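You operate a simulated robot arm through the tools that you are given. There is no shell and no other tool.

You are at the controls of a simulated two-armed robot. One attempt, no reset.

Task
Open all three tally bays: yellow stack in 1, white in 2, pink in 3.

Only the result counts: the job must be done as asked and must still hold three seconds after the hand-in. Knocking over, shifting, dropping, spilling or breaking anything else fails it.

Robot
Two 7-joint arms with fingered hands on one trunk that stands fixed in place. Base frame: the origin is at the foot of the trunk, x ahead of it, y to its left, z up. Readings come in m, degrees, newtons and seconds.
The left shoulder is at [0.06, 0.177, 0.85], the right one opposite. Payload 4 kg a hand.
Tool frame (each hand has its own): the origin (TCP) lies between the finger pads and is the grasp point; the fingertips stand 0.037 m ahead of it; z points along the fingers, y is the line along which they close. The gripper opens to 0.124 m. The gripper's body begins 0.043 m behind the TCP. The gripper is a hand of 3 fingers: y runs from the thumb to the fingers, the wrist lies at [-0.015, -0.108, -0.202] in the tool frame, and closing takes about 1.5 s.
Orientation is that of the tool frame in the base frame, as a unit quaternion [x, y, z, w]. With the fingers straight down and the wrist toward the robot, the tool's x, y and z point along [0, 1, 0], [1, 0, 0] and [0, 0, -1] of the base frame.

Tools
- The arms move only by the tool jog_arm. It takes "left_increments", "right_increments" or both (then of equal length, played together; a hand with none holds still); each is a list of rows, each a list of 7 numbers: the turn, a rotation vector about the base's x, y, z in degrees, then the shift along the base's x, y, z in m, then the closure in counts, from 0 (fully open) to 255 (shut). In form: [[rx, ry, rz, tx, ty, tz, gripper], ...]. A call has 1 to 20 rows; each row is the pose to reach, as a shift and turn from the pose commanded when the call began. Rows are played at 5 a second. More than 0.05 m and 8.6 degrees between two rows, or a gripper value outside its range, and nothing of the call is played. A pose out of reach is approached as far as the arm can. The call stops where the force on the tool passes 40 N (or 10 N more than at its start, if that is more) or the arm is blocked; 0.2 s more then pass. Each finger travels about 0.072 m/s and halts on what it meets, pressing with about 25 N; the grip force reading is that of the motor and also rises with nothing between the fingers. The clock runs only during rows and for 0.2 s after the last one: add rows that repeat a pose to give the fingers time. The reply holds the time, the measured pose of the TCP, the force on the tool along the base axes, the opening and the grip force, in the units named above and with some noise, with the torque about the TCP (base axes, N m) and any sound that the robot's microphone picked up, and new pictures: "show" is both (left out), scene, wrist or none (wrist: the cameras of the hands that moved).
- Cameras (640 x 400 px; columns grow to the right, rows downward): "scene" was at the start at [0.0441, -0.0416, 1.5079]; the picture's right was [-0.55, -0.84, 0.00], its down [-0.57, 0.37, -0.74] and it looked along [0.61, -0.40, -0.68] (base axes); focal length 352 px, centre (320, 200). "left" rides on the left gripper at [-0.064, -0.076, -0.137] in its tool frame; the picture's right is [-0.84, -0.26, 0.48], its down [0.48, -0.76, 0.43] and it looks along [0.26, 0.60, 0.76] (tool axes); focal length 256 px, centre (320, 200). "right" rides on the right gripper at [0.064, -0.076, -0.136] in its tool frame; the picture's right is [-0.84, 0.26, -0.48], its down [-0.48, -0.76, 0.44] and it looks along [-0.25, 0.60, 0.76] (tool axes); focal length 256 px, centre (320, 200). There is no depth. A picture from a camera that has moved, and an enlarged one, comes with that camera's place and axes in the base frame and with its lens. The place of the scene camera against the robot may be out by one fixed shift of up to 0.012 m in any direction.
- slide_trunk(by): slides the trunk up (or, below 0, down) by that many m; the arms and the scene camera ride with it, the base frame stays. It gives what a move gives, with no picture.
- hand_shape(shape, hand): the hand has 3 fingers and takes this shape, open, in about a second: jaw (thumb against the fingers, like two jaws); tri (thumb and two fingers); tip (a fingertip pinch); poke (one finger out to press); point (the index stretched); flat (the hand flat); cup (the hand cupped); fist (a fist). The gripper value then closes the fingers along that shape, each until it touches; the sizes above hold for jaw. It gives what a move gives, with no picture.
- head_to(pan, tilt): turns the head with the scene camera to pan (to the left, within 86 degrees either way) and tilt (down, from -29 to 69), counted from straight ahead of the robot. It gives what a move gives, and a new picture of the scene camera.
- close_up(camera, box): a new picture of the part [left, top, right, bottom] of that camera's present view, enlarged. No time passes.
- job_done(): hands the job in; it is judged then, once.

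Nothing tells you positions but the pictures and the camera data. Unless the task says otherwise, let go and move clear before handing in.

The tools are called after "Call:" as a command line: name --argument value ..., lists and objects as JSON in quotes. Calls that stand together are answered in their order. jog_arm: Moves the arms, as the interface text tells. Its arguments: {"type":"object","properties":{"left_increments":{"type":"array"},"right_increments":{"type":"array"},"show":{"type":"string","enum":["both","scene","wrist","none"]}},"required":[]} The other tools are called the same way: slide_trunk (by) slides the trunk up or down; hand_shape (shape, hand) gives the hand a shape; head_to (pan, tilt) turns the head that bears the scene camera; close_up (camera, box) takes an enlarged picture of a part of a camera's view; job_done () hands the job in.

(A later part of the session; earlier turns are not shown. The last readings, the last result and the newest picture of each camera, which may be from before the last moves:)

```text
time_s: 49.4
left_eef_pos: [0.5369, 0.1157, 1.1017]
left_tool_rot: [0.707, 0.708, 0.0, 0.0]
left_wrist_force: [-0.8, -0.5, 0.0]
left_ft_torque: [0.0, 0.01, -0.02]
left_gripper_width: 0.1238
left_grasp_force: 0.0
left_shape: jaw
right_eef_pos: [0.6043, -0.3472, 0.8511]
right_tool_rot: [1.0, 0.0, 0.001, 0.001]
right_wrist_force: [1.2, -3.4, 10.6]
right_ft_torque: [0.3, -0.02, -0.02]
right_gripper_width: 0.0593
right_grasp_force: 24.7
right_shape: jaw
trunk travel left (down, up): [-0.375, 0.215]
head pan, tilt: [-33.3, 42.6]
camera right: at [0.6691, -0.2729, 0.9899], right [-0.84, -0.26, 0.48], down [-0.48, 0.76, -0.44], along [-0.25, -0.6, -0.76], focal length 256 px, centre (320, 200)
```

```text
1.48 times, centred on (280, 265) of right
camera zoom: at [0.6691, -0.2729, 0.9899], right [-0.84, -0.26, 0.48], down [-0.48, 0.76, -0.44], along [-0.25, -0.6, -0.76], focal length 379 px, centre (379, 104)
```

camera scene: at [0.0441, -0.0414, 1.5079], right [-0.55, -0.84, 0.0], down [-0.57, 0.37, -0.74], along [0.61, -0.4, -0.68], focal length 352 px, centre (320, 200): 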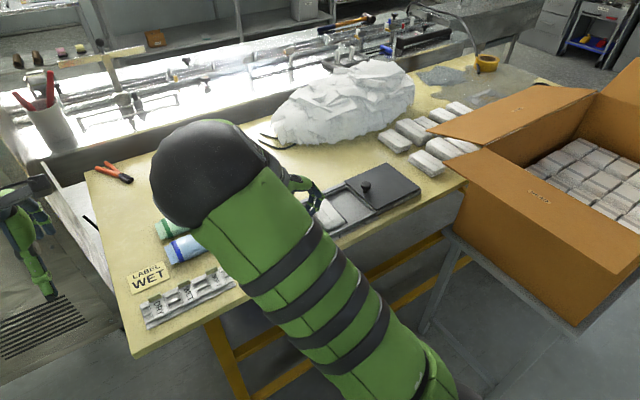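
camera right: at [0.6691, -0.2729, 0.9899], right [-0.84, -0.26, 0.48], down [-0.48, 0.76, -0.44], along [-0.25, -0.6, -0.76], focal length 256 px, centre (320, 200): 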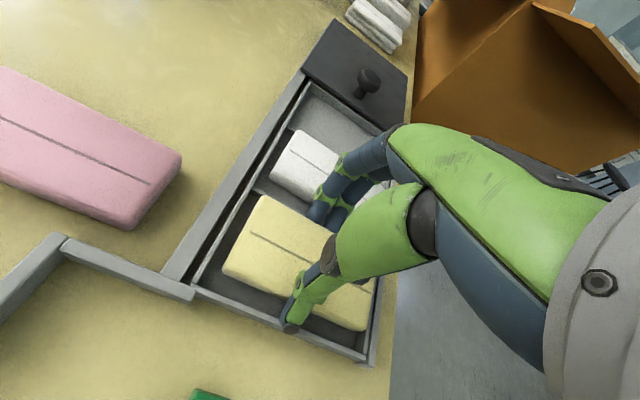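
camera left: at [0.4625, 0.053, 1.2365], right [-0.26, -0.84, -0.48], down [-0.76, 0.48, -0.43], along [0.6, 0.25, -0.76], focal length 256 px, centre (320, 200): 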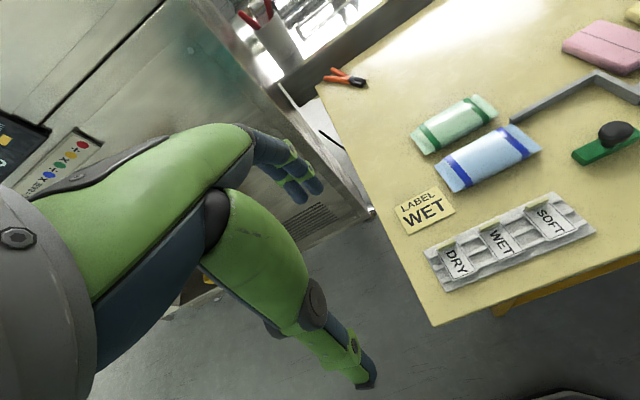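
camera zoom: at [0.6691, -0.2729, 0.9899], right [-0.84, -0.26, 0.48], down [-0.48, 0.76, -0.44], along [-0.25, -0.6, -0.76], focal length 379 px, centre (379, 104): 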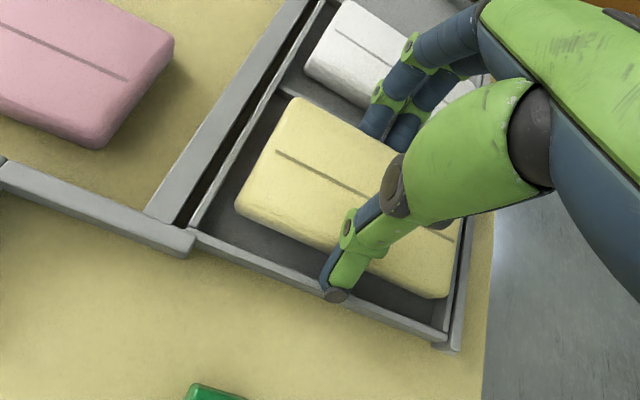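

The thumb touches the bay's left wall top (10 N). I'll raise 2.5 mm, shift slightly, and release so yellow settles in.

Call:
jog_arm --right_increments '[[0, 0, 0, 0.0005, -0.001, 0.0025, 190], [0, 0, 0, 0.0005, -0.001, 0.0025, 190], [0, 0, 0, 0.0005, -0.001, 0.0025, 150], [0, 0, 0, 0.0005, -0.001, 0.0025, 110], [0, 0, 0, 0.0005, -0.001, 0.0025, 90], [0, 0, 0, 0.0005, -0.001, 0.0025, 90], [0, 0, 0, 0.0005, -0.001, 0.0025, 90]]' --show "wrist"

Call:
close_up --camera "right" --box '[140, 130, 420, 400]'

```text
time_s: 51.0
left_eef_pos: [0.5385, 0.1166, 1.1005]
left_tool_rot: [0.707, 0.707, 0.0, 0.0]
left_wrist_force: [0.2, 0.3, 0.1]
left_ft_torque: [0.0, 0.01, -0.01]
left_gripper_width: 0.1237
left_grasp_force: 0.1
left_shape: jaw
right_eef_pos: [0.6054, -0.3486, 0.8548]
right_tool_rot: [1.0, 0.0, 0.0, 0.0]
right_wrist_force: [0.7, 0.4, 0.5]
right_ft_torque: [0.0, 0.01, -0.05]
right_gripper_width: 0.0799
right_grasp_force: 0.0
right_shape: jaw
trunk travel left (down, up): [-0.375, 0.215]
head pan, tilt: [-33.3, 42.6]
camera right: at [0.6698, -0.2734, 0.992], right [-0.84, -0.26, 0.48], down [-0.48, 0.76, -0.44], along [-0.25, -0.6, -0.76], focal length 256 px, centre (320, 200)
```

right: 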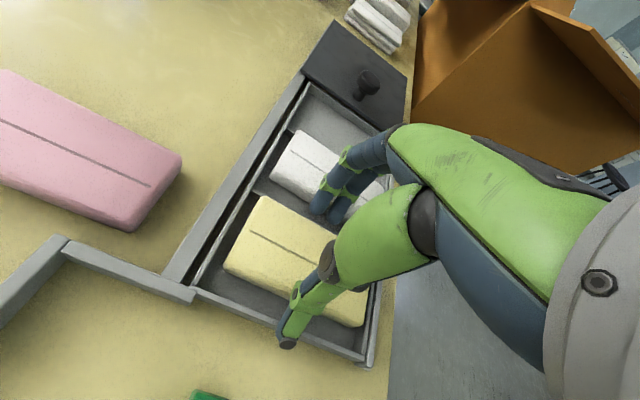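

```text
1.48 times, centred on (280, 265) of right
camera zoom: at [0.6698, -0.2734, 0.992], right [-0.84, -0.26, 0.48], down [-0.48, 0.76, -0.44], along [-0.25, -0.6, -0.76], focal length 379 px, centre (379, 104)
```

zoom: 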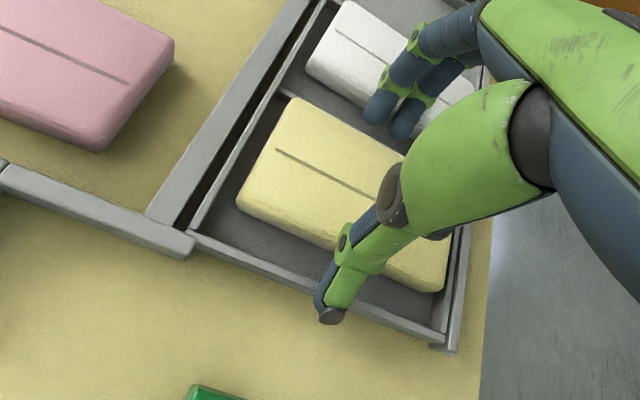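

Yellow has settled in bay 1. The fingers stand in the gap beside white, so I'll narrow slightly and rise straight up.

Call:
jog_arm --right_increments '[[0, 0, 0, 0, 0, 0, 103], [0, 0, 0, 0, 0, 0, 103], [0, 0, 0, 0, 0, 0.012, 103], [0, 0, 0, 0, 0, 0.03, 103], [0, 0, 0, 0, 0, 0.06, 103], [0, 0, 0, 0, 0, 0.1, 103], [0, 0, 0, 0, 0, 0.1, 103]]' --show "wrist"

Call:
close_up --camera "right" --box '[0, 130, 400, 400]'

```text
time_s: 52.6
left_eef_pos: [0.5392, 0.1161, 1.1011]
left_tool_rot: [0.707, 0.707, 0.0, 0.0]
left_wrist_force: [-0.8, 0.5, 0.3]
left_ft_torque: [0.04, 0.0, -0.02]
left_gripper_width: 0.1238
left_grasp_force: 0.0
left_shape: jaw
right_eef_pos: [0.6066, -0.3476, 0.9563]
right_tool_rot: [1.0, 0.001, 0.0, 0.001]
right_wrist_force: [0.4, 0.3, 0.8]
right_ft_torque: [0.02, 0.03, -0.03]
right_gripper_width: 0.0744
right_grasp_force: 0.0
right_shape: jaw
trunk travel left (down, up): [-0.375, 0.215]
head pan, tilt: [-33.3, 42.6]
camera right: at [0.6707, -0.2737, 1.0934], right [-0.84, -0.26, 0.48], down [-0.48, 0.76, -0.44], along [-0.25, -0.6, -0.76], focal length 256 px, centre (320, 200)
```

right: 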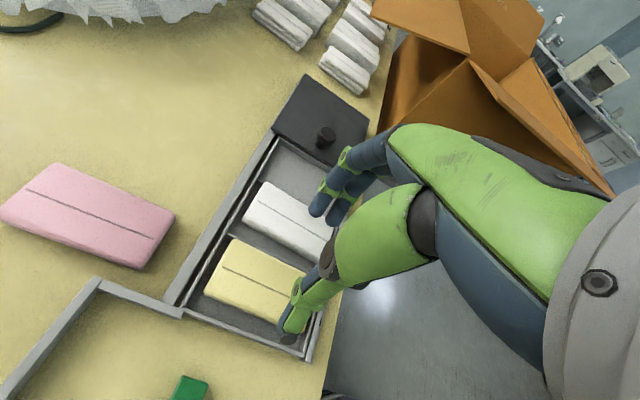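

```text
1.48 times, centred on (200, 265) of right
camera zoom: at [0.6707, -0.2737, 1.0934], right [-0.84, -0.26, 0.48], down [-0.48, 0.76, -0.44], along [-0.25, -0.6, -0.76], focal length 379 px, centre (498, 104)
```

zoom: 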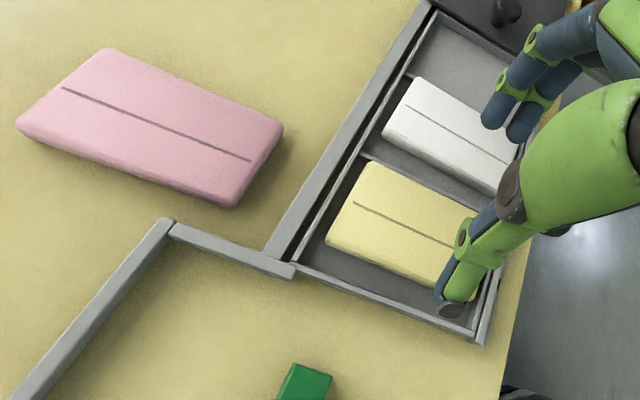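

Yellow and white are both in place. Pink lies at about (0.773, −0.348), turned about +2.5°; I'll hover over it.

Call:
jog_arm --right_increments '[[0, 0, 1, 0.04, 0, 0, 90], [0, 0, 2, 0.08, 0, 0, 90], [0, 0, 2.5, 0.12, 0, 0, 90], [0, 0, 2.5, 0.15, 0, -0.01, 90], [0, 0, 2.5, 0.167, 0, -0.03, 90], [0, 0, 2.5, 0.167, 0, -0.06, 90], [0, 0, 2.5, 0.167, 0, -0.08, 90], [0, 0, 2.5, 0.167, 0, -0.08, 90]]' --show "wrist"

Call:
close_up --camera "right" --box '[140, 130, 420, 400]'

```text
time_s: 54.4
left_eef_pos: [0.5389, 0.1162, 1.101]
left_tool_rot: [0.707, 0.707, 0.0, 0.001]
left_wrist_force: [0.2, 0.1, -0.1]
left_ft_torque: [0.0, 0.02, 0.01]
left_gripper_width: 0.1237
left_grasp_force: 0.1
left_shape: jaw
right_eef_pos: [0.7725, -0.3485, 0.8737]
right_tool_rot: [1.0, 0.022, 0.0, -0.001]
right_wrist_force: [-0.1, -0.2, 0.6]
right_ft_torque: [0.02, 0.01, -0.01]
right_gripper_width: 0.0798
right_grasp_force: 0.1
right_shape: jaw
trunk travel left (down, up): [-0.375, 0.215]
head pan, tilt: [-33.3, 42.6]
camera right: at [0.8331, -0.2701, 1.0115], right [-0.83, -0.29, 0.48], down [-0.52, 0.74, -0.44], along [-0.23, -0.61, -0.76], focal length 256 px, centre (320, 200)
```

right: 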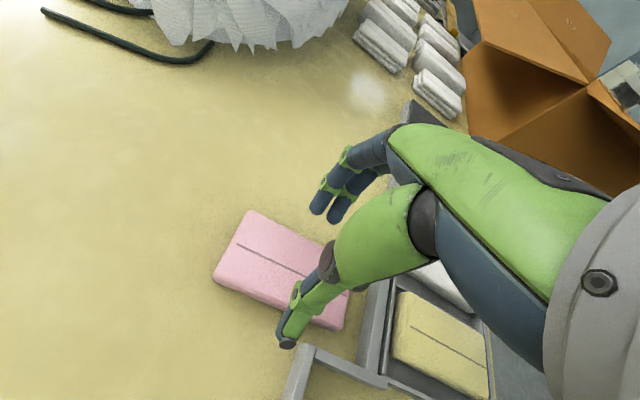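

```text
1.48 times, centred on (280, 265) of right
camera zoom: at [0.8331, -0.2701, 1.0115], right [-0.83, -0.29, 0.48], down [-0.52, 0.74, -0.44], along [-0.23, -0.61, -0.76], focal length 379 px, centre (379, 104)
```

zoom: 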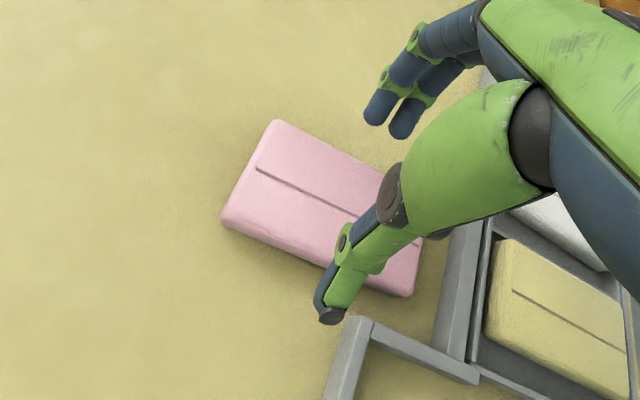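

The thumb clears the fence corner and pink is centred. I'll descend to grip height and close.

Call:
jog_arm --right_increments '[[0, 0, 0.8, 0.001, 0, -0.01, 90], [0, 0, 0.8, 0.001, 0, -0.02, 90], [0, 0, 0.8, 0.001, 0, -0.026, 90], [0, 0, 0.8, 0.001, 0, -0.029, 90], [0, 0, 0.8, 0.001, 0, -0.029, 90], [0, 0, 0.8, 0.001, 0, -0.029, 110], [0, 0, 0.8, 0.001, 0, -0.029, 130], [0, 0, 0.8, 0.001, 0, -0.029, 150], [0, 0, 0.8, 0.001, 0, -0.029, 190], [0, 0, 0.8, 0.001, 0, -0.029, 190]]' --show "wrist"

```text
time_s: 56.6
left_eef_pos: [0.5379, 0.1171, 1.1013]
left_tool_rot: [0.707, 0.708, 0.0, 0.0]
left_wrist_force: [0.0, 0.1, 0.0]
left_ft_torque: [0.0, -0.02, 0.02]
left_gripper_width: 0.1239
left_grasp_force: 0.1
left_shape: jaw
right_eef_pos: [0.7737, -0.3489, 0.8466]
right_tool_rot: [1.0, 0.029, 0.001, 0.001]
right_wrist_force: [-0.1, 0.7, 4.4]
right_ft_torque: [0.14, 0.05, -0.04]
right_gripper_width: 0.0578
right_grasp_force: 25.4
right_shape: jaw
trunk travel left (down, up): [-0.375, 0.215]
head pan, tilt: [-33.3, 42.6]
camera right: at [0.8333, -0.2698, 0.9839], right [-0.82, -0.3, 0.48], down [-0.53, 0.73, -0.44], along [-0.22, -0.61, -0.76], focal length 256 px, centre (320, 200)
```

right: 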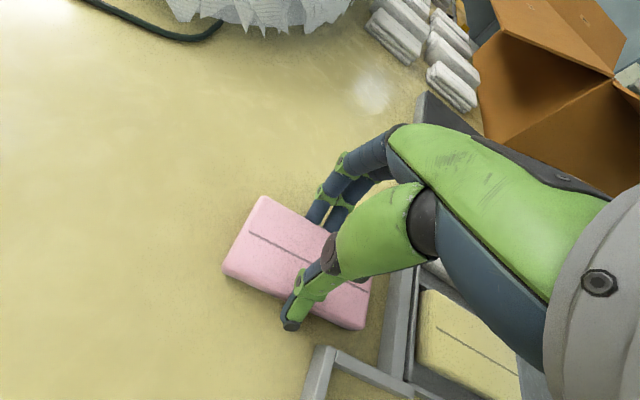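

Pink is gripped (0.058 m, 25 N). I'll lift it well clear of the other stacks.

Call:
jog_arm --right_increments '[[0, 0, 0, 0, 0, 0.008, 190], [0, 0, 0, 0, 0, 0.018, 190], [0, 0, 0, 0, 0, 0.035, 190], [0, 0, 0, 0, 0, 0.055, 190], [0, 0, 0, 0, 0, 0.075, 190], [0, 0, 0, 0, 0, 0.085, 190], [0, 0, 0, 0, 0, 0.085, 190]]' --show "wrist"

Call:
close_up --camera "right" --box '[140, 130, 420, 400]'

```text
time_s: 58.2
left_eef_pos: [0.5373, 0.1172, 1.1022]
left_tool_rot: [0.707, 0.708, 0.001, 0.0]
left_wrist_force: [0.9, -0.5, 0.6]
left_ft_torque: [0.0, 0.03, -0.02]
left_gripper_width: 0.1237
left_grasp_force: 0.0
left_shape: jaw
right_eef_pos: [0.7741, -0.349, 0.9301]
right_tool_rot: [1.0, 0.028, 0.0, 0.0]
right_wrist_force: [0.6, -0.5, -0.1]
right_ft_torque: [-0.01, 0.01, -0.04]
right_gripper_width: 0.0578
right_grasp_force: 25.4
right_shape: jaw
trunk travel left (down, up): [-0.375, 0.215]
head pan, tilt: [-33.3, 42.6]
camera right: at [0.8334, -0.2696, 1.0673], right [-0.82, -0.3, 0.48], down [-0.53, 0.73, -0.44], along [-0.22, -0.61, -0.76], focal length 256 px, centre (320, 200)
```

right: 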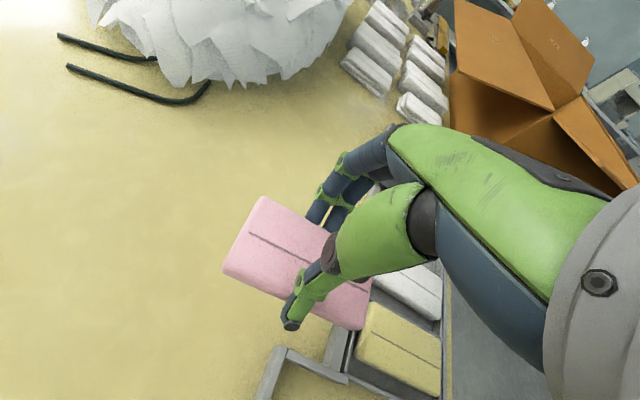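

```text
1.48 times, centred on (280, 265) of right
camera zoom: at [0.8334, -0.2696, 1.0673], right [-0.82, -0.3, 0.48], down [-0.53, 0.73, -0.44], along [-0.22, -0.61, -0.76], focal length 379 px, centre (379, 104)
```

zoom: 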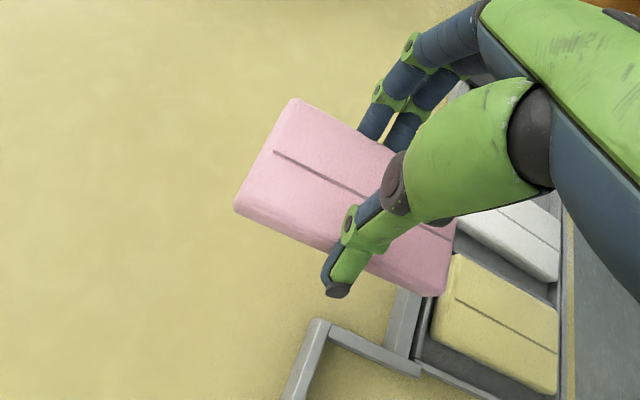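

Pink is held, but in bay 3 the bulging fingers (right side) would meet the lid's knob. So I'll set pink down again nearby at (0.762, −0.38) and re-grip it with the hand turned 180°, thumb toward the knob.

Call:
jog_arm --right_increments '[[0, 0, -1, -0.004, -0.01, -0.01, 190], [0, 0, -2.2, -0.008, -0.02, -0.025, 190], [0, 0, -3.3, -0.012, -0.031, -0.045, 190], [0, 0, -3.3, -0.012, -0.031, -0.06, 190], [0, 0, -3.3, -0.012, -0.031, -0.072, 190], [0, 0, -3.3, -0.012, -0.031, -0.079, 190], [0, 0, -3.3, -0.012, -0.031, -0.081, 190], [0, 0, -3.3, -0.012, -0.031, -0.081, 190]]' --show "wrist"

```text
time_s: 60.0
left_eef_pos: [0.5379, 0.1176, 1.1011]
left_tool_rot: [0.707, 0.707, 0.0, 0.0]
left_wrist_force: [0.4, -1.2, 1.3]
left_ft_torque: [0.05, 0.0, -0.02]
left_gripper_width: 0.1236
left_grasp_force: 0.0
left_shape: jaw
right_eef_pos: [0.7619, -0.3784, 0.8493]
right_tool_rot: [1.0, 0.0, 0.0, 0.0]
right_wrist_force: [-0.5, 0.3, -0.2]
right_ft_torque: [0.0, -0.03, 0.0]
right_gripper_width: 0.0579
right_grasp_force: 24.4
right_shape: jaw
trunk travel left (down, up): [-0.375, 0.215]
head pan, tilt: [-33.3, 42.6]
camera right: at [0.8256, -0.304, 0.9861], right [-0.84, -0.26, 0.48], down [-0.48, 0.76, -0.44], along [-0.26, -0.6, -0.76], focal length 256 px, centre (320, 200)
```

right: 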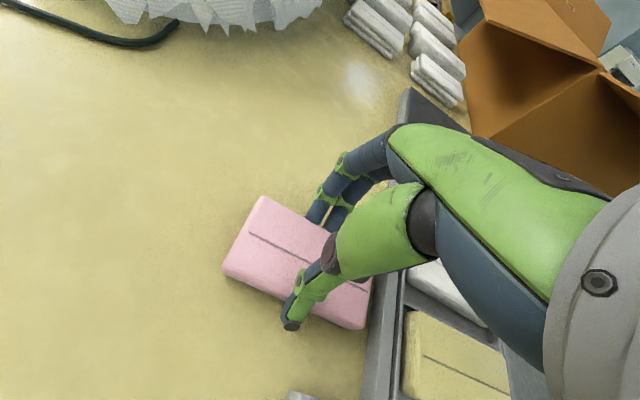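

Call:
jog_arm --right_increments '[[0, 0, 0, 0.002, 0, -0.0015, 190], [0, 0, 0, 0.002, 0, -0.003, 190], [0, 0, 0, 0.002, 0, -0.003, 190]]' --show "none"

Call:
jog_arm --right_increments '[[0, 0, 0, 0, 0, 0.0, 150], [0, 0, 0, 0, 0, 0.0, 110], [0, 0, 0, 0, 0, 0.0, 80], [0, 0, 0, 0, 0, 0.0, 80], [0, 0, 0, 0, 0, 0.0, 80], [0, 0, 0, 0, 0, 0.015, 80], [0, 0, 0, 0, 0, 0.04, 80], [0, 0, 0, 0, 0, 0.08, 80], [0, 0, 0, 0, 0, 0.12, 80], [0, 0, 0, 0, 0, 0.15, 80], [0, 0, 0, 0, 0, 0.15, 80]]' --show "both"

```text
time_s: 60.8
left_eef_pos: [0.5376, 0.1161, 1.103]
left_tool_rot: [0.707, 0.708, 0.0, 0.001]
left_wrist_force: [-0.9, 0.4, 0.2]
left_ft_torque: [0.01, 0.0, -0.01]
left_gripper_width: 0.1236
left_grasp_force: 0.1
left_shape: jaw
right_eef_pos: [0.7634, -0.3793, 0.8461]
right_tool_rot: [1.0, 0.001, 0.001, 0.001]
right_wrist_force: [-0.3, -1.3, 3.6]
right_ft_torque: [0.09, 0.01, 0.0]
right_gripper_width: 0.0579
right_grasp_force: 25.1
right_shape: jaw
trunk travel left (down, up): [-0.375, 0.215]
head pan, tilt: [-33.3, 42.6]
```

```text
time_s: 63.2
left_eef_pos: [0.5385, 0.118, 1.1014]
left_tool_rot: [0.707, 0.707, 0.0, 0.0]
left_wrist_force: [0.1, -0.2, 0.6]
left_ft_torque: [0.01, 0.06, 0.0]
left_gripper_width: 0.1238
left_grasp_force: 0.1
left_shape: jaw
right_eef_pos: [0.7648, -0.3775, 0.999]
right_tool_rot: [1.0, 0.0, 0.0, 0.0]
right_wrist_force: [-0.9, 0.5, -0.6]
right_ft_torque: [0.02, 0.03, -0.01]
right_gripper_width: 0.0849
right_grasp_force: 0.0
right_shape: jaw
trunk travel left (down, up): [-0.375, 0.215]
head pan, tilt: [-33.3, 42.6]
camera scene: at [0.0442, -0.0414, 1.5079], right [-0.55, -0.84, 0.0], down [-0.57, 0.37, -0.74], along [0.61, -0.4, -0.68], focal length 352 px, centre (320, 200)
camera right: at [0.8291, -0.3035, 1.1365], right [-0.84, -0.26, 0.48], down [-0.48, 0.76, -0.44], along [-0.25, -0.6, -0.76], focal length 256 px, centre (320, 200)
```

scene: 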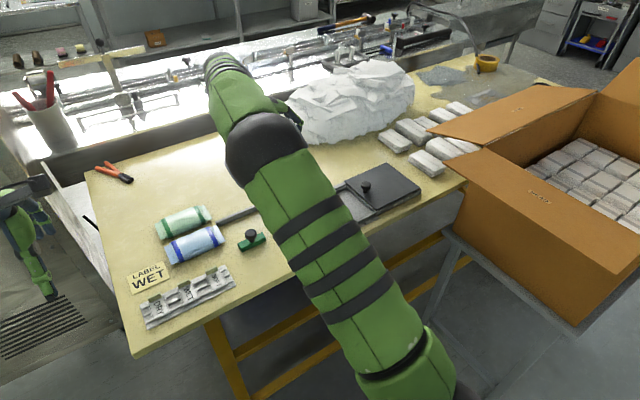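
right: 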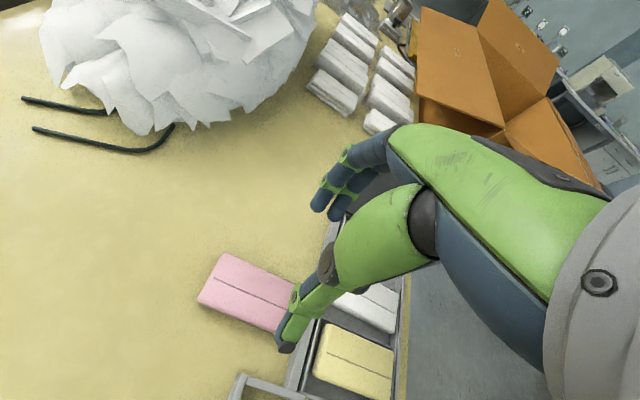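

Pink stands at about (0.764, −0.379). Now I'll pull back a bit and turn the hand through 0° toward +90° yaw.

Call:
jog_arm --right_increments '[[0, 0, 7.5, -0.015, 0, 0.01, 80], [0, 0, 15, -0.03, -0.005, 0.02, 80], [0, 0, 22.5, -0.045, -0.01, 0.03, 80], [0, 0, 30, -0.06, -0.015, 0.04, 80], [0, 0, 37.5, -0.075, -0.02, 0.05, 80], [0, 0, 45, -0.09, -0.025, 0.05, 80], [0, 0, 52.5, -0.105, -0.03, 0.05, 80], [0, 0, 60, -0.12, -0.035, 0.05, 80], [0, 0, 67.5, -0.13, -0.04, 0.05, 80], [0, 0, 75, -0.14, -0.045, 0.05, 80], [0, 0, 82.5, -0.14, -0.05, 0.05, 80], [0, 0, 90, -0.14, -0.05, 0.05, 80]]' --show "none"

Call:
jog_arm --right_increments '[[0, 0, 7.5, 0, 0.005, 0, 80], [0, 0, 15, 0, 0.01, 0, 80], [0, 0, 22.5, 0, 0.015, 0, 80], [0, 0, 30, 0.005, 0.02, 0, 80], [0, 0, 37.5, 0.01, 0.025, 0, 80], [0, 0, 45, 0.015, 0.03, 0, 80], [0, 0, 52.5, 0.02, 0.035, 0, 80], [0, 0, 60, 0.025, 0.04, 0, 80], [0, 0, 67.5, 0.03, 0.045, 0, 80], [0, 0, 75, 0.035, 0.045, 0, 80], [0, 0, 82.5, 0.04, 0.045, 0, 80], [0, 0, 90, 0.04, 0.045, 0, 80], [0, 0, 90, 0.04, 0.045, 0, 80]]' --show "both"

```text
time_s: 65.8
left_eef_pos: [0.5373, 0.1156, 1.1017]
left_tool_rot: [0.707, 0.707, 0.0, 0.0]
left_wrist_force: [0.6, 0.6, -0.1]
left_ft_torque: [-0.02, 0.02, 0.0]
left_gripper_width: 0.1239
left_grasp_force: 0.0
left_shape: jaw
right_eef_pos: [0.6234, -0.4295, 1.0478]
right_tool_rot: [0.706, 0.708, 0.001, -0.001]
right_wrist_force: [-0.1, 0.5, -0.1]
right_ft_torque: [0.02, 0.0, 0.0]
right_gripper_width: 0.0849
right_grasp_force: 0.1
right_shape: jaw
trunk travel left (down, up): [-0.375, 0.215]
head pan, tilt: [-33.3, 42.6]
```

```text
time_s: 68.6
left_eef_pos: [0.538, 0.1166, 1.1017]
left_tool_rot: [0.707, 0.707, -0.001, 0.0]
left_wrist_force: [-1.4, 0.1, -0.1]
left_ft_torque: [0.0, -0.01, 0.02]
left_gripper_width: 0.1237
left_grasp_force: 0.1
left_shape: jaw
right_eef_pos: [0.6637, -0.385, 1.0461]
right_tool_rot: [-0.001, 1.0, -0.001, 0.001]
right_wrist_force: [0.0, -0.2, 0.4]
right_ft_torque: [0.07, -0.01, 0.0]
right_gripper_width: 0.0847
right_grasp_force: 0.0
right_shape: jaw
trunk travel left (down, up): [-0.375, 0.215]
head pan, tilt: [-33.3, 42.6]
camera scene: at [0.0442, -0.0415, 1.5079], right [-0.55, -0.84, 0.0], down [-0.57, 0.37, -0.74], along [0.61, -0.4, -0.68], focal length 352 px, centre (320, 200)
camera right: at [0.6011, -0.4621, 1.1842], right [0.84, 0.26, 0.48], down [0.48, -0.76, -0.44], along [0.25, 0.6, -0.76], focal length 256 px, centre (320, 200)
```

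scene: 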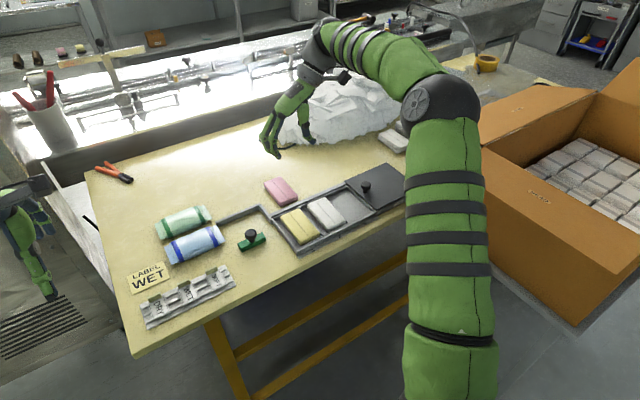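
right: 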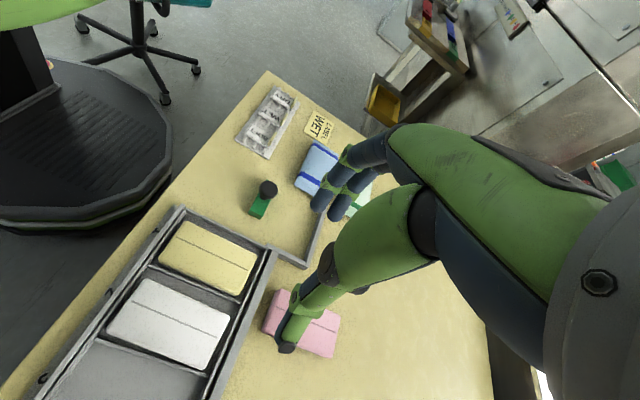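

The hand is at +90° yaw and both cameras see the tray. Let me check the placed stacks and pink's position up close.

Call:
close_up --camera "scene" --box '[240, 160, 400, 260]'

Call:
close_up --camera "right" --box '[60, 190, 380, 400]'

```text
4.00 times, centred on (320, 210) of scene
camera zoom: at [0.0442, -0.0415, 1.5079], right [-0.55, -0.84, 0.0], down [-0.57, 0.37, -0.74], along [0.61, -0.4, -0.68], focal length 1408 px, centre (320, 160)
```

zoom: 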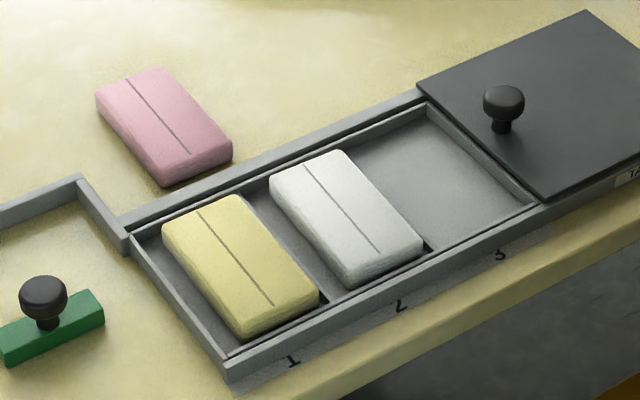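

```text
1.90 times, centred on (220, 295) of right
camera zoom: at [0.6011, -0.4621, 1.1842], right [0.84, 0.26, 0.48], down [0.48, -0.76, -0.44], along [0.25, 0.6, -0.76], focal length 488 px, centre (510, 19)
```

zoom: 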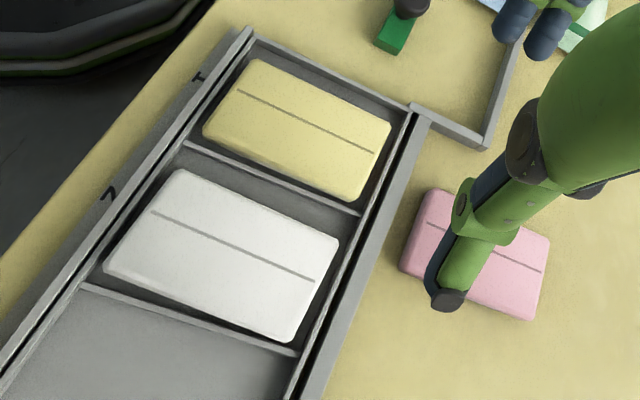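

White (y −0.410…−0.464) and yellow are properly inside their bays. I'll now hover over pink with the thumb on the right side.

Call:
jog_arm --right_increments '[[0, 0, 0, 0.03, 0.002, 0, 80], [0, 0, 0, 0.06, 0.004, -0.01, 80], [0, 0, 0, 0.09, 0.006, -0.03, 80], [0, 0, 0, 0.1, 0.006, -0.06, 80], [0, 0, 0, 0.1, 0.006, -0.09, 80], [0, 0, 0, 0.1, 0.006, -0.12, 80], [0, 0, 0, 0.1, 0.006, -0.14, 80], [0, 0, 0, 0.1, 0.006, -0.14, 80]]' --show "both"

Call:
close_up --camera "right" --box '[140, 130, 420, 400]'

Call:
close_up --camera "scene" --box '[220, 100, 420, 240]'

```text
time_s: 70.4
left_eef_pos: [0.5377, 0.1175, 1.1025]
left_tool_rot: [0.707, 0.707, 0.0, 0.0]
left_wrist_force: [0.0, -0.1, 0.2]
left_ft_torque: [0.01, 0.02, 0.0]
left_gripper_width: 0.1238
left_grasp_force: 0.0
left_shape: jaw
right_eef_pos: [0.7625, -0.3779, 0.9083]
right_tool_rot: [0.001, 1.0, 0.0, 0.001]
right_wrist_force: [0.6, 0.2, -0.6]
right_ft_torque: [0.02, 0.0, -0.02]
right_gripper_width: 0.0846
right_grasp_force: 0.1
right_shape: jaw
right hand out of reach, approached as far as the arm can: row 3, 4, 5
trunk travel left (down, up): [-0.375, 0.215]
head pan, tilt: [-33.3, 42.6]
camera scene: at [0.0443, -0.0416, 1.5079], right [-0.55, -0.84, 0.0], down [-0.57, 0.37, -0.74], along [0.61, -0.4, -0.68], focal length 352 px, centre (320, 200)
camera right: at [0.6998, -0.4552, 1.0458], right [0.84, 0.26, 0.48], down [0.48, -0.76, -0.44], along [0.25, 0.6, -0.76], focal length 256 px, centre (320, 200)
```

scene: 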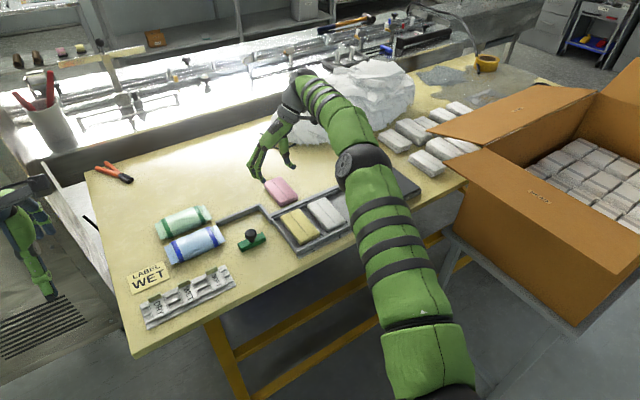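
right: 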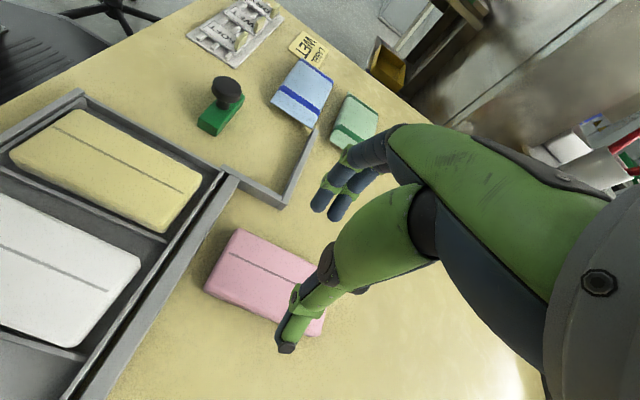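

```text
1.48 times, centred on (280, 265) of right
camera zoom: at [0.6998, -0.4552, 1.0458], right [0.84, 0.26, 0.48], down [0.48, -0.76, -0.44], along [0.25, 0.6, -0.76], focal length 379 px, centre (379, 104)
```

zoom: 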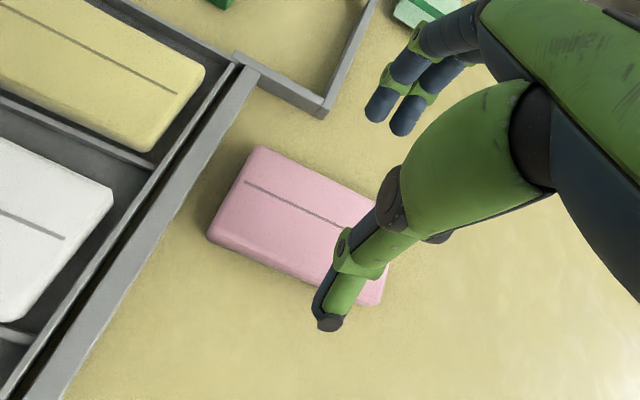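

```text
2.86 times, centred on (320, 170) of scene
camera zoom: at [0.0443, -0.0416, 1.5079], right [-0.55, -0.84, 0.0], down [-0.57, 0.37, -0.74], along [0.61, -0.4, -0.68], focal length 1006 px, centre (320, 286)
```

zoom: 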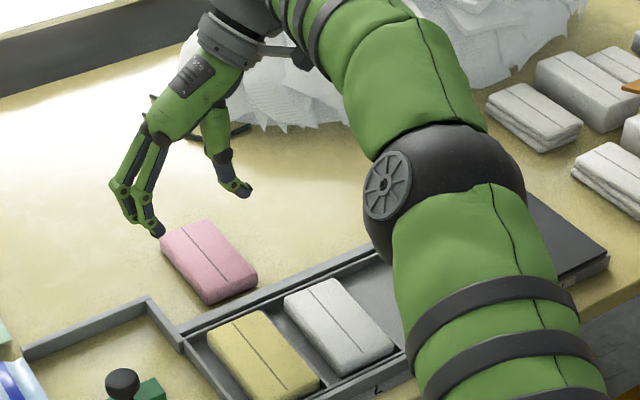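

Pink centre is about (0.762, −0.381), and the fingers clear the fence. I'll descend and re-grip it.

Call:
jog_arm --right_increments '[[0, 0, 0, 0, -0.0025, -0.015, 80], [0, 0, 0, 0, -0.0025, -0.03, 80], [0, 0, 0, 0, -0.0025, -0.042, 80], [0, 0, 0, 0, -0.0025, -0.052, 80], [0, 0, 0, 0, -0.0025, -0.059, 80], [0, 0, 0, 0, -0.0025, -0.059, 80]]' --show "wrist"

Call:
close_up --camera "right" --box '[140, 130, 420, 400]'

```text
time_s: 71.8
left_eef_pos: [0.5378, 0.1168, 1.1021]
left_tool_rot: [0.707, 0.707, 0.0, 0.001]
left_wrist_force: [-1.1, 0.2, -0.5]
left_ft_torque: [0.01, 0.02, 0.0]
left_gripper_width: 0.1237
left_grasp_force: 0.0
left_shape: jaw
right_eef_pos: [0.764, -0.3812, 0.8485]
right_tool_rot: [0.0, 1.0, 0.001, 0.0]
right_wrist_force: [0.4, -0.6, 0.4]
right_ft_torque: [0.01, -0.02, 0.03]
right_gripper_width: 0.0848
right_grasp_force: 0.0
right_shape: jaw
trunk travel left (down, up): [-0.375, 0.215]
head pan, tilt: [-33.3, 42.6]
camera right: at [0.7001, -0.4583, 0.9853], right [0.84, 0.26, 0.48], down [0.48, -0.76, -0.44], along [0.25, 0.6, -0.76], focal length 256 px, centre (320, 200)
```

right: 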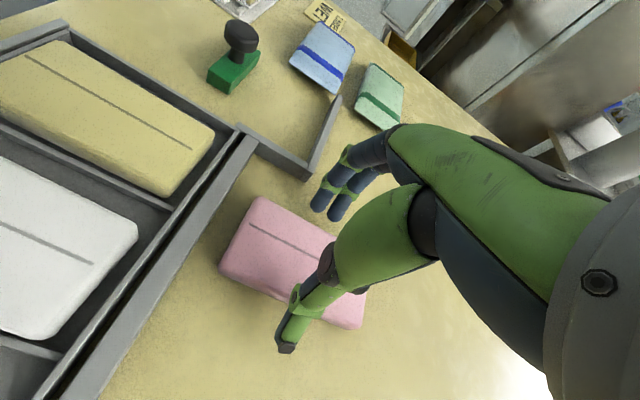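

```text
1.48 times, centred on (280, 265) of right
camera zoom: at [0.7001, -0.4583, 0.9853], right [0.84, 0.26, 0.48], down [0.48, -0.76, -0.44], along [0.25, 0.6, -0.76], focal length 379 px, centre (379, 104)
```

zoom: 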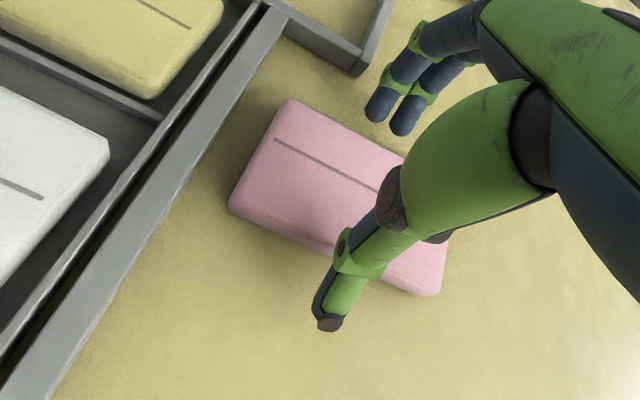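

Call:
jog_arm --right_increments '[[0, 0, 0, -0.001, 0, 0, 100], [0, 0, 0, -0.001, 0, 0, 115], [0, 0, 0, -0.001, 0, 0, 130], [0, 0, 0, -0.001, 0, 0, 150], [0, 0, 0, -0.001, 0, 0, 190], [0, 0, 0, -0.001, 0, 0, 190], [0, 0, 0, -0.001, 0, 0, 190]]' --show "none"

Call:
jog_arm --right_increments '[[0, 0, 0, 0, 0, 0.008, 190], [0, 0, 0, 0, 0, 0.018, 190], [0, 0, 0, 0, 0, 0.035, 190], [0, 0, 0, 0, 0, 0.055, 190], [0, 0, 0, 0, 0, 0.07, 190], [0, 0, 0, 0, 0, 0.07, 190]]' --show "both"

Call:
close_up --camera "right" --box '[140, 130, 420, 400]'

```text
time_s: 73.4
left_eef_pos: [0.5366, 0.1172, 1.1023]
left_tool_rot: [0.707, 0.707, 0.0, 0.0]
left_wrist_force: [-0.6, -0.2, -0.5]
left_ft_torque: [-0.01, -0.01, 0.03]
left_gripper_width: 0.1239
left_grasp_force: 0.0
left_shape: jaw
right_eef_pos: [0.7622, -0.3805, 0.8484]
right_tool_rot: [0.0, 1.0, 0.0, -0.001]
right_wrist_force: [0.3, -0.5, 5.1]
right_ft_torque: [-0.17, 0.0, -0.05]
right_gripper_width: 0.0562
right_grasp_force: 25.3
right_shape: jaw
trunk travel left (down, up): [-0.375, 0.215]
head pan, tilt: [-33.3, 42.6]
```

```text
time_s: 74.8
left_eef_pos: [0.539, 0.1171, 1.1009]
left_tool_rot: [0.707, 0.707, 0.0, 0.0]
left_wrist_force: [0.7, 0.2, 0.4]
left_ft_torque: [0.04, 0.01, -0.01]
left_gripper_width: 0.1237
left_grasp_force: 0.1
left_shape: jaw
right_eef_pos: [0.7626, -0.3812, 0.9186]
right_tool_rot: [0.0, 1.0, 0.001, 0.0]
right_wrist_force: [-0.2, -0.2, -0.1]
right_ft_torque: [-0.04, 0.03, -0.01]
right_gripper_width: 0.0562
right_grasp_force: 25.3
right_shape: jaw
trunk travel left (down, up): [-0.375, 0.215]
head pan, tilt: [-33.3, 42.6]
camera scene: at [0.0442, -0.0415, 1.5079], right [-0.55, -0.84, 0.0], down [-0.57, 0.37, -0.74], along [0.61, -0.4, -0.68], focal length 352 px, centre (320, 200)
camera right: at [0.6991, -0.4586, 1.0556], right [0.84, 0.26, 0.48], down [0.48, -0.76, -0.44], along [0.25, 0.6, -0.76], focal length 256 px, centre (320, 200)
```

scene: 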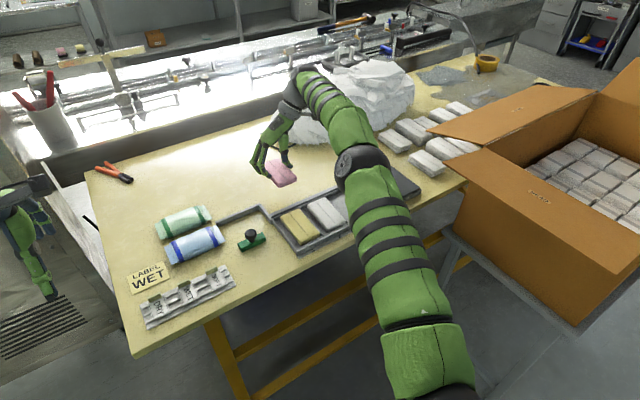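
right: 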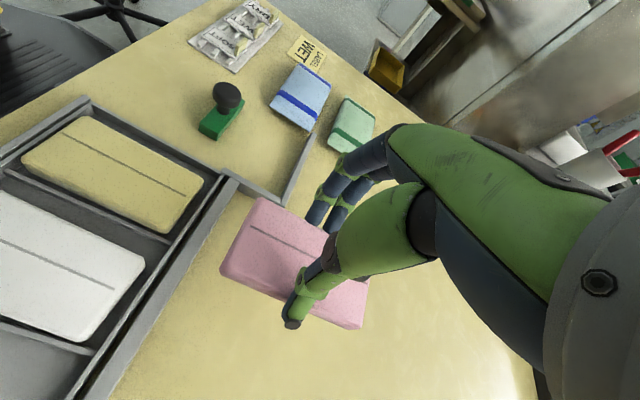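

```text
1.48 times, centred on (280, 265) of right
camera zoom: at [0.6991, -0.4586, 1.0556], right [0.84, 0.26, 0.48], down [0.48, -0.76, -0.44], along [0.25, 0.6, -0.76], focal length 379 px, centre (379, 104)
```

zoom: 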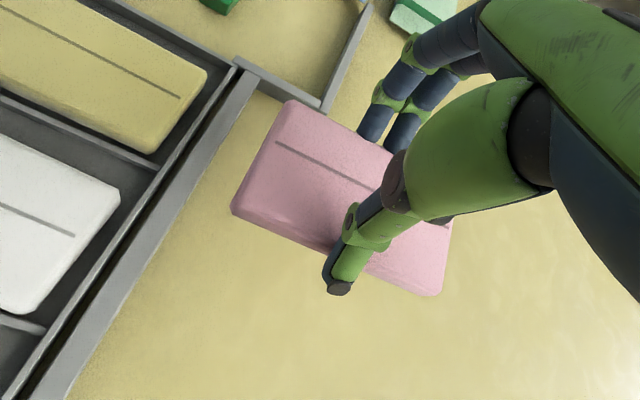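

Pink is re-gripped with the thumb on the right. I'll carry it over white to above bay 3 (about 0.610, −0.511).

Call:
jog_arm --right_increments '[[0, 0, 0, -0.02, -0.01, 0.012, 190], [0, 0, 0, -0.045, -0.03, 0.015, 190], [0, 0, 0, -0.075, -0.055, 0.015, 190], [0, 0, 0, -0.105, -0.08, 0.015, 190], [0, 0, 0, -0.13, -0.105, 0.015, 190], [0, 0, 0, -0.1526, -0.13, 0.015, 190], [0, 0, 0, -0.1526, -0.13, 0.0, 190], [0, 0, 0, -0.1526, -0.13, -0.015, 190], [0, 0, 0, -0.1526, -0.13, -0.015, 190]]' --show "both"

Call:
close_up --camera "right" --box '[140, 130, 420, 400]'

Call:
close_up --camera "scene" --box '[250, 140, 430, 260]'

```text
time_s: 76.8
left_eef_pos: [0.5384, 0.1162, 1.1022]
left_tool_rot: [0.707, 0.707, 0.001, 0.0]
left_wrist_force: [-0.3, 0.8, -0.3]
left_ft_torque: [-0.02, -0.01, 0.0]
left_gripper_width: 0.1236
left_grasp_force: 0.1
left_shape: jaw
right_eef_pos: [0.6096, -0.5108, 0.9031]
right_tool_rot: [0.0, 1.0, 0.001, 0.0]
right_wrist_force: [0.3, 0.2, 0.4]
right_ft_torque: [-0.03, 0.01, -0.04]
right_gripper_width: 0.056
right_grasp_force: 24.8
right_shape: jaw
trunk travel left (down, up): [-0.375, 0.215]
head pan, tilt: [-33.3, 42.6]
camera scene: at [0.0441, -0.0416, 1.5079], right [-0.55, -0.84, 0.0], down [-0.57, 0.37, -0.74], along [0.61, -0.4, -0.68], focal length 352 px, centre (320, 200)
camera right: at [0.5462, -0.5877, 1.0405], right [0.84, 0.26, 0.48], down [0.48, -0.76, -0.44], along [0.25, 0.6, -0.76], focal length 256 px, centre (320, 200)
```

scene: 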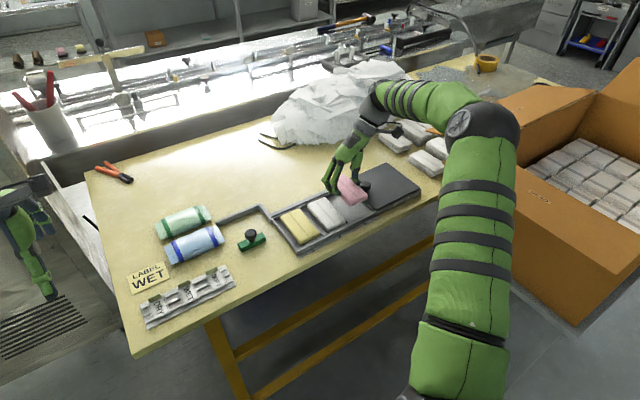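
right: 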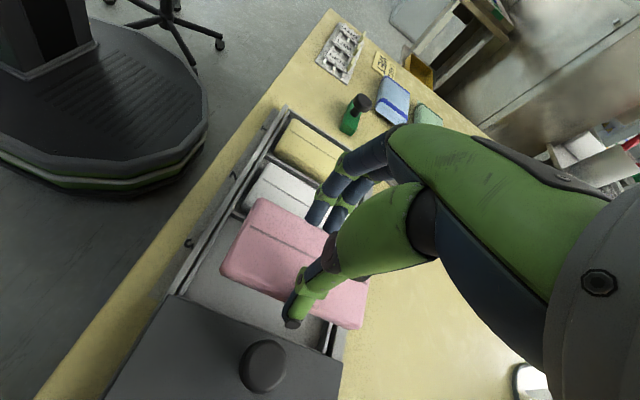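

```text
1.48 times, centred on (280, 265) of right
camera zoom: at [0.5462, -0.5877, 1.0405], right [0.84, 0.26, 0.48], down [0.48, -0.76, -0.44], along [0.25, 0.6, -0.76], focal length 379 px, centre (379, 104)
```

zoom: 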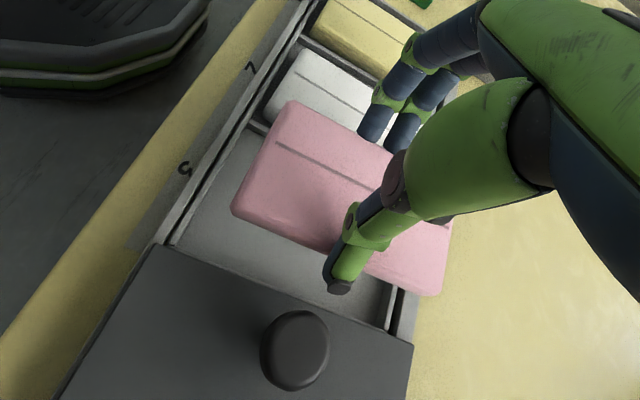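

```text
3.33 times, centred on (340, 200) of scene
camera zoom: at [0.0441, -0.0416, 1.5079], right [-0.55, -0.84, 0.0], down [-0.57, 0.37, -0.74], along [0.61, -0.4, -0.68], focal length 1173 px, centre (253, 200)
```

zoom: 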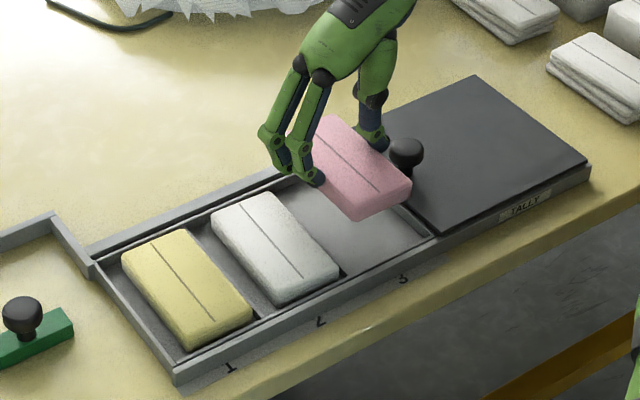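

Pink is aligned over bay 3, with the thumb clear of the knob. Lowering carefully.

Call:
jog_arm --right_increments '[[0, 0, 0, 0, -0.001, -0.012, 190], [0, 0, 0, 0, -0.001, -0.024, 190], [0, 0, 0, 0, -0.001, -0.034, 190], [0, 0, 0, 0, -0.001, -0.041, 190], [0, 0, 0, 0, -0.001, -0.045, 190], [0, 0, 0, 0, -0.001, -0.045, 190]]' --show "wrist"

Call:
close_up --camera "right" --box '[140, 130, 420, 400]'

Call:
close_up --camera "scene" --box '[270, 140, 420, 250]'

```text
time_s: 78.2
left_eef_pos: [0.5371, 0.1159, 1.1012]
left_tool_rot: [0.707, 0.708, -0.001, 0.001]
left_wrist_force: [-0.2, 0.2, 0.6]
left_ft_torque: [0.01, 0.02, -0.01]
left_gripper_width: 0.1236
left_grasp_force: 0.0
left_shape: jaw
right_eef_pos: [0.6105, -0.5121, 0.8577]
right_tool_rot: [-0.001, 1.0, 0.0, 0.001]
right_wrist_force: [-0.6, 0.0, 6.9]
right_ft_torque: [-0.31, 0.02, 0.0]
right_gripper_width: 0.0556
right_grasp_force: 25.3
right_shape: jaw
trunk travel left (down, up): [-0.375, 0.215]
head pan, tilt: [-33.3, 42.6]
camera right: at [0.5468, -0.5892, 0.996], right [0.84, 0.26, 0.48], down [0.48, -0.76, -0.43], along [0.26, 0.6, -0.76], focal length 256 px, centre (320, 200)
```

right: 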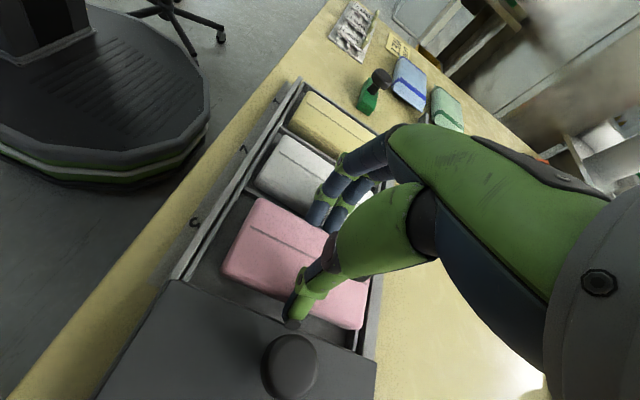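

```text
1.48 times, centred on (280, 265) of right
camera zoom: at [0.5468, -0.5892, 0.996], right [0.84, 0.26, 0.48], down [0.48, -0.76, -0.43], along [0.26, 0.6, -0.76], focal length 379 px, centre (379, 104)
```

zoom: 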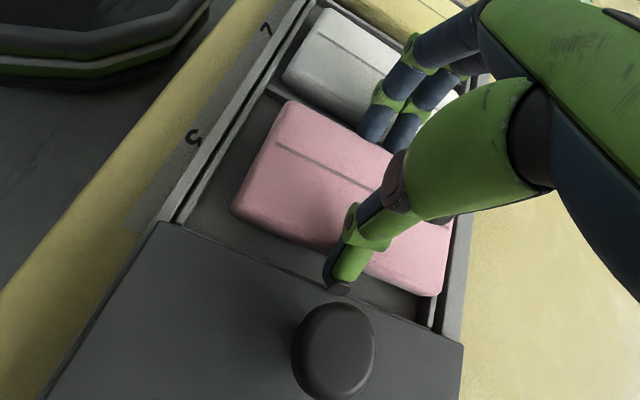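

```text
3.64 times, centred on (345, 195) of scene
camera zoom: at [0.0437, -0.0412, 1.5081], right [-0.55, -0.84, 0.0], down [-0.57, 0.37, -0.74], along [0.61, -0.4, -0.68], focal length 1280 px, centre (229, 218)
```

zoom: 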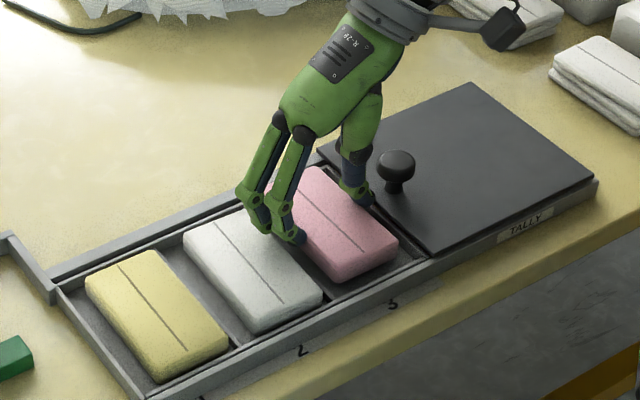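

The thumb rests lightly on the lid's edge (7 N). I'll lift 2 mm, shift 2.5 mm left, and lower again.

Call:
jog_arm --right_increments '[[0, 0, 0, 0, 0, 0.002, 190], [0, 0, 0, -0.001, 0.0025, 0.002, 190], [0, 0, 0, -0.001, 0.003, 0.001, 190], [0, 0, 0, -0.001, 0.003, 0.0, 190], [0, 0, 0, -0.001, 0.003, -0.001, 190], [0, 0, 0, -0.001, 0.003, -0.001, 190]]' --show "wrist"

Call:
close_up --camera "scene" --box '[290, 150, 400, 240]'

```text
time_s: 79.6
left_eef_pos: [0.5371, 0.1166, 1.1011]
left_tool_rot: [0.707, 0.708, 0.0, 0.0]
left_wrist_force: [0.1, -0.4, 0.2]
left_ft_torque: [-0.02, -0.03, 0.0]
left_gripper_width: 0.1237
left_grasp_force: 0.1
left_shape: jaw
right_eef_pos: [0.6094, -0.508, 0.858]
right_tool_rot: [0.0, 1.0, 0.0, 0.001]
right_wrist_force: [-2.0, -0.3, 11.4]
right_ft_torque: [0.4, -0.12, 0.08]
right_gripper_width: 0.0561
right_grasp_force: 25.4
right_shape: jaw
trunk travel left (down, up): [-0.375, 0.215]
head pan, tilt: [-33.3, 42.6]
camera right: at [0.5455, -0.5852, 0.995], right [0.84, 0.26, 0.48], down [0.48, -0.76, -0.43], along [0.26, 0.6, -0.76], focal length 256 px, centre (320, 200)
```

right: 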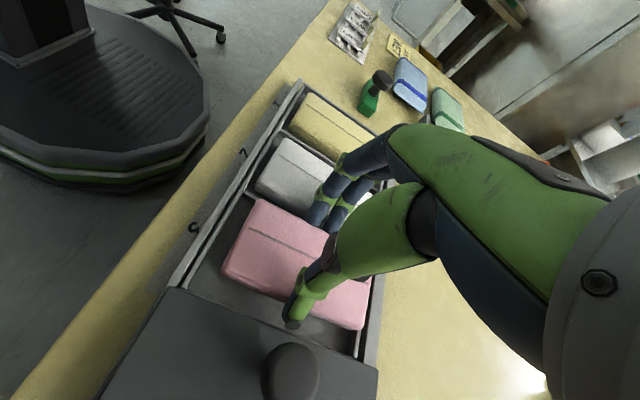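

```text
4.44 times, centred on (345, 195) of scene
camera zoom: at [0.0432, -0.0411, 1.5081], right [-0.55, -0.84, 0.0], down [-0.57, 0.37, -0.74], along [0.62, -0.4, -0.68], focal length 1564 px, centre (209, 222)
```

zoom: 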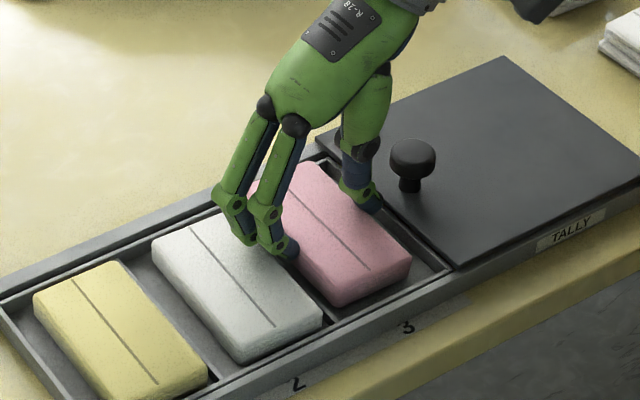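

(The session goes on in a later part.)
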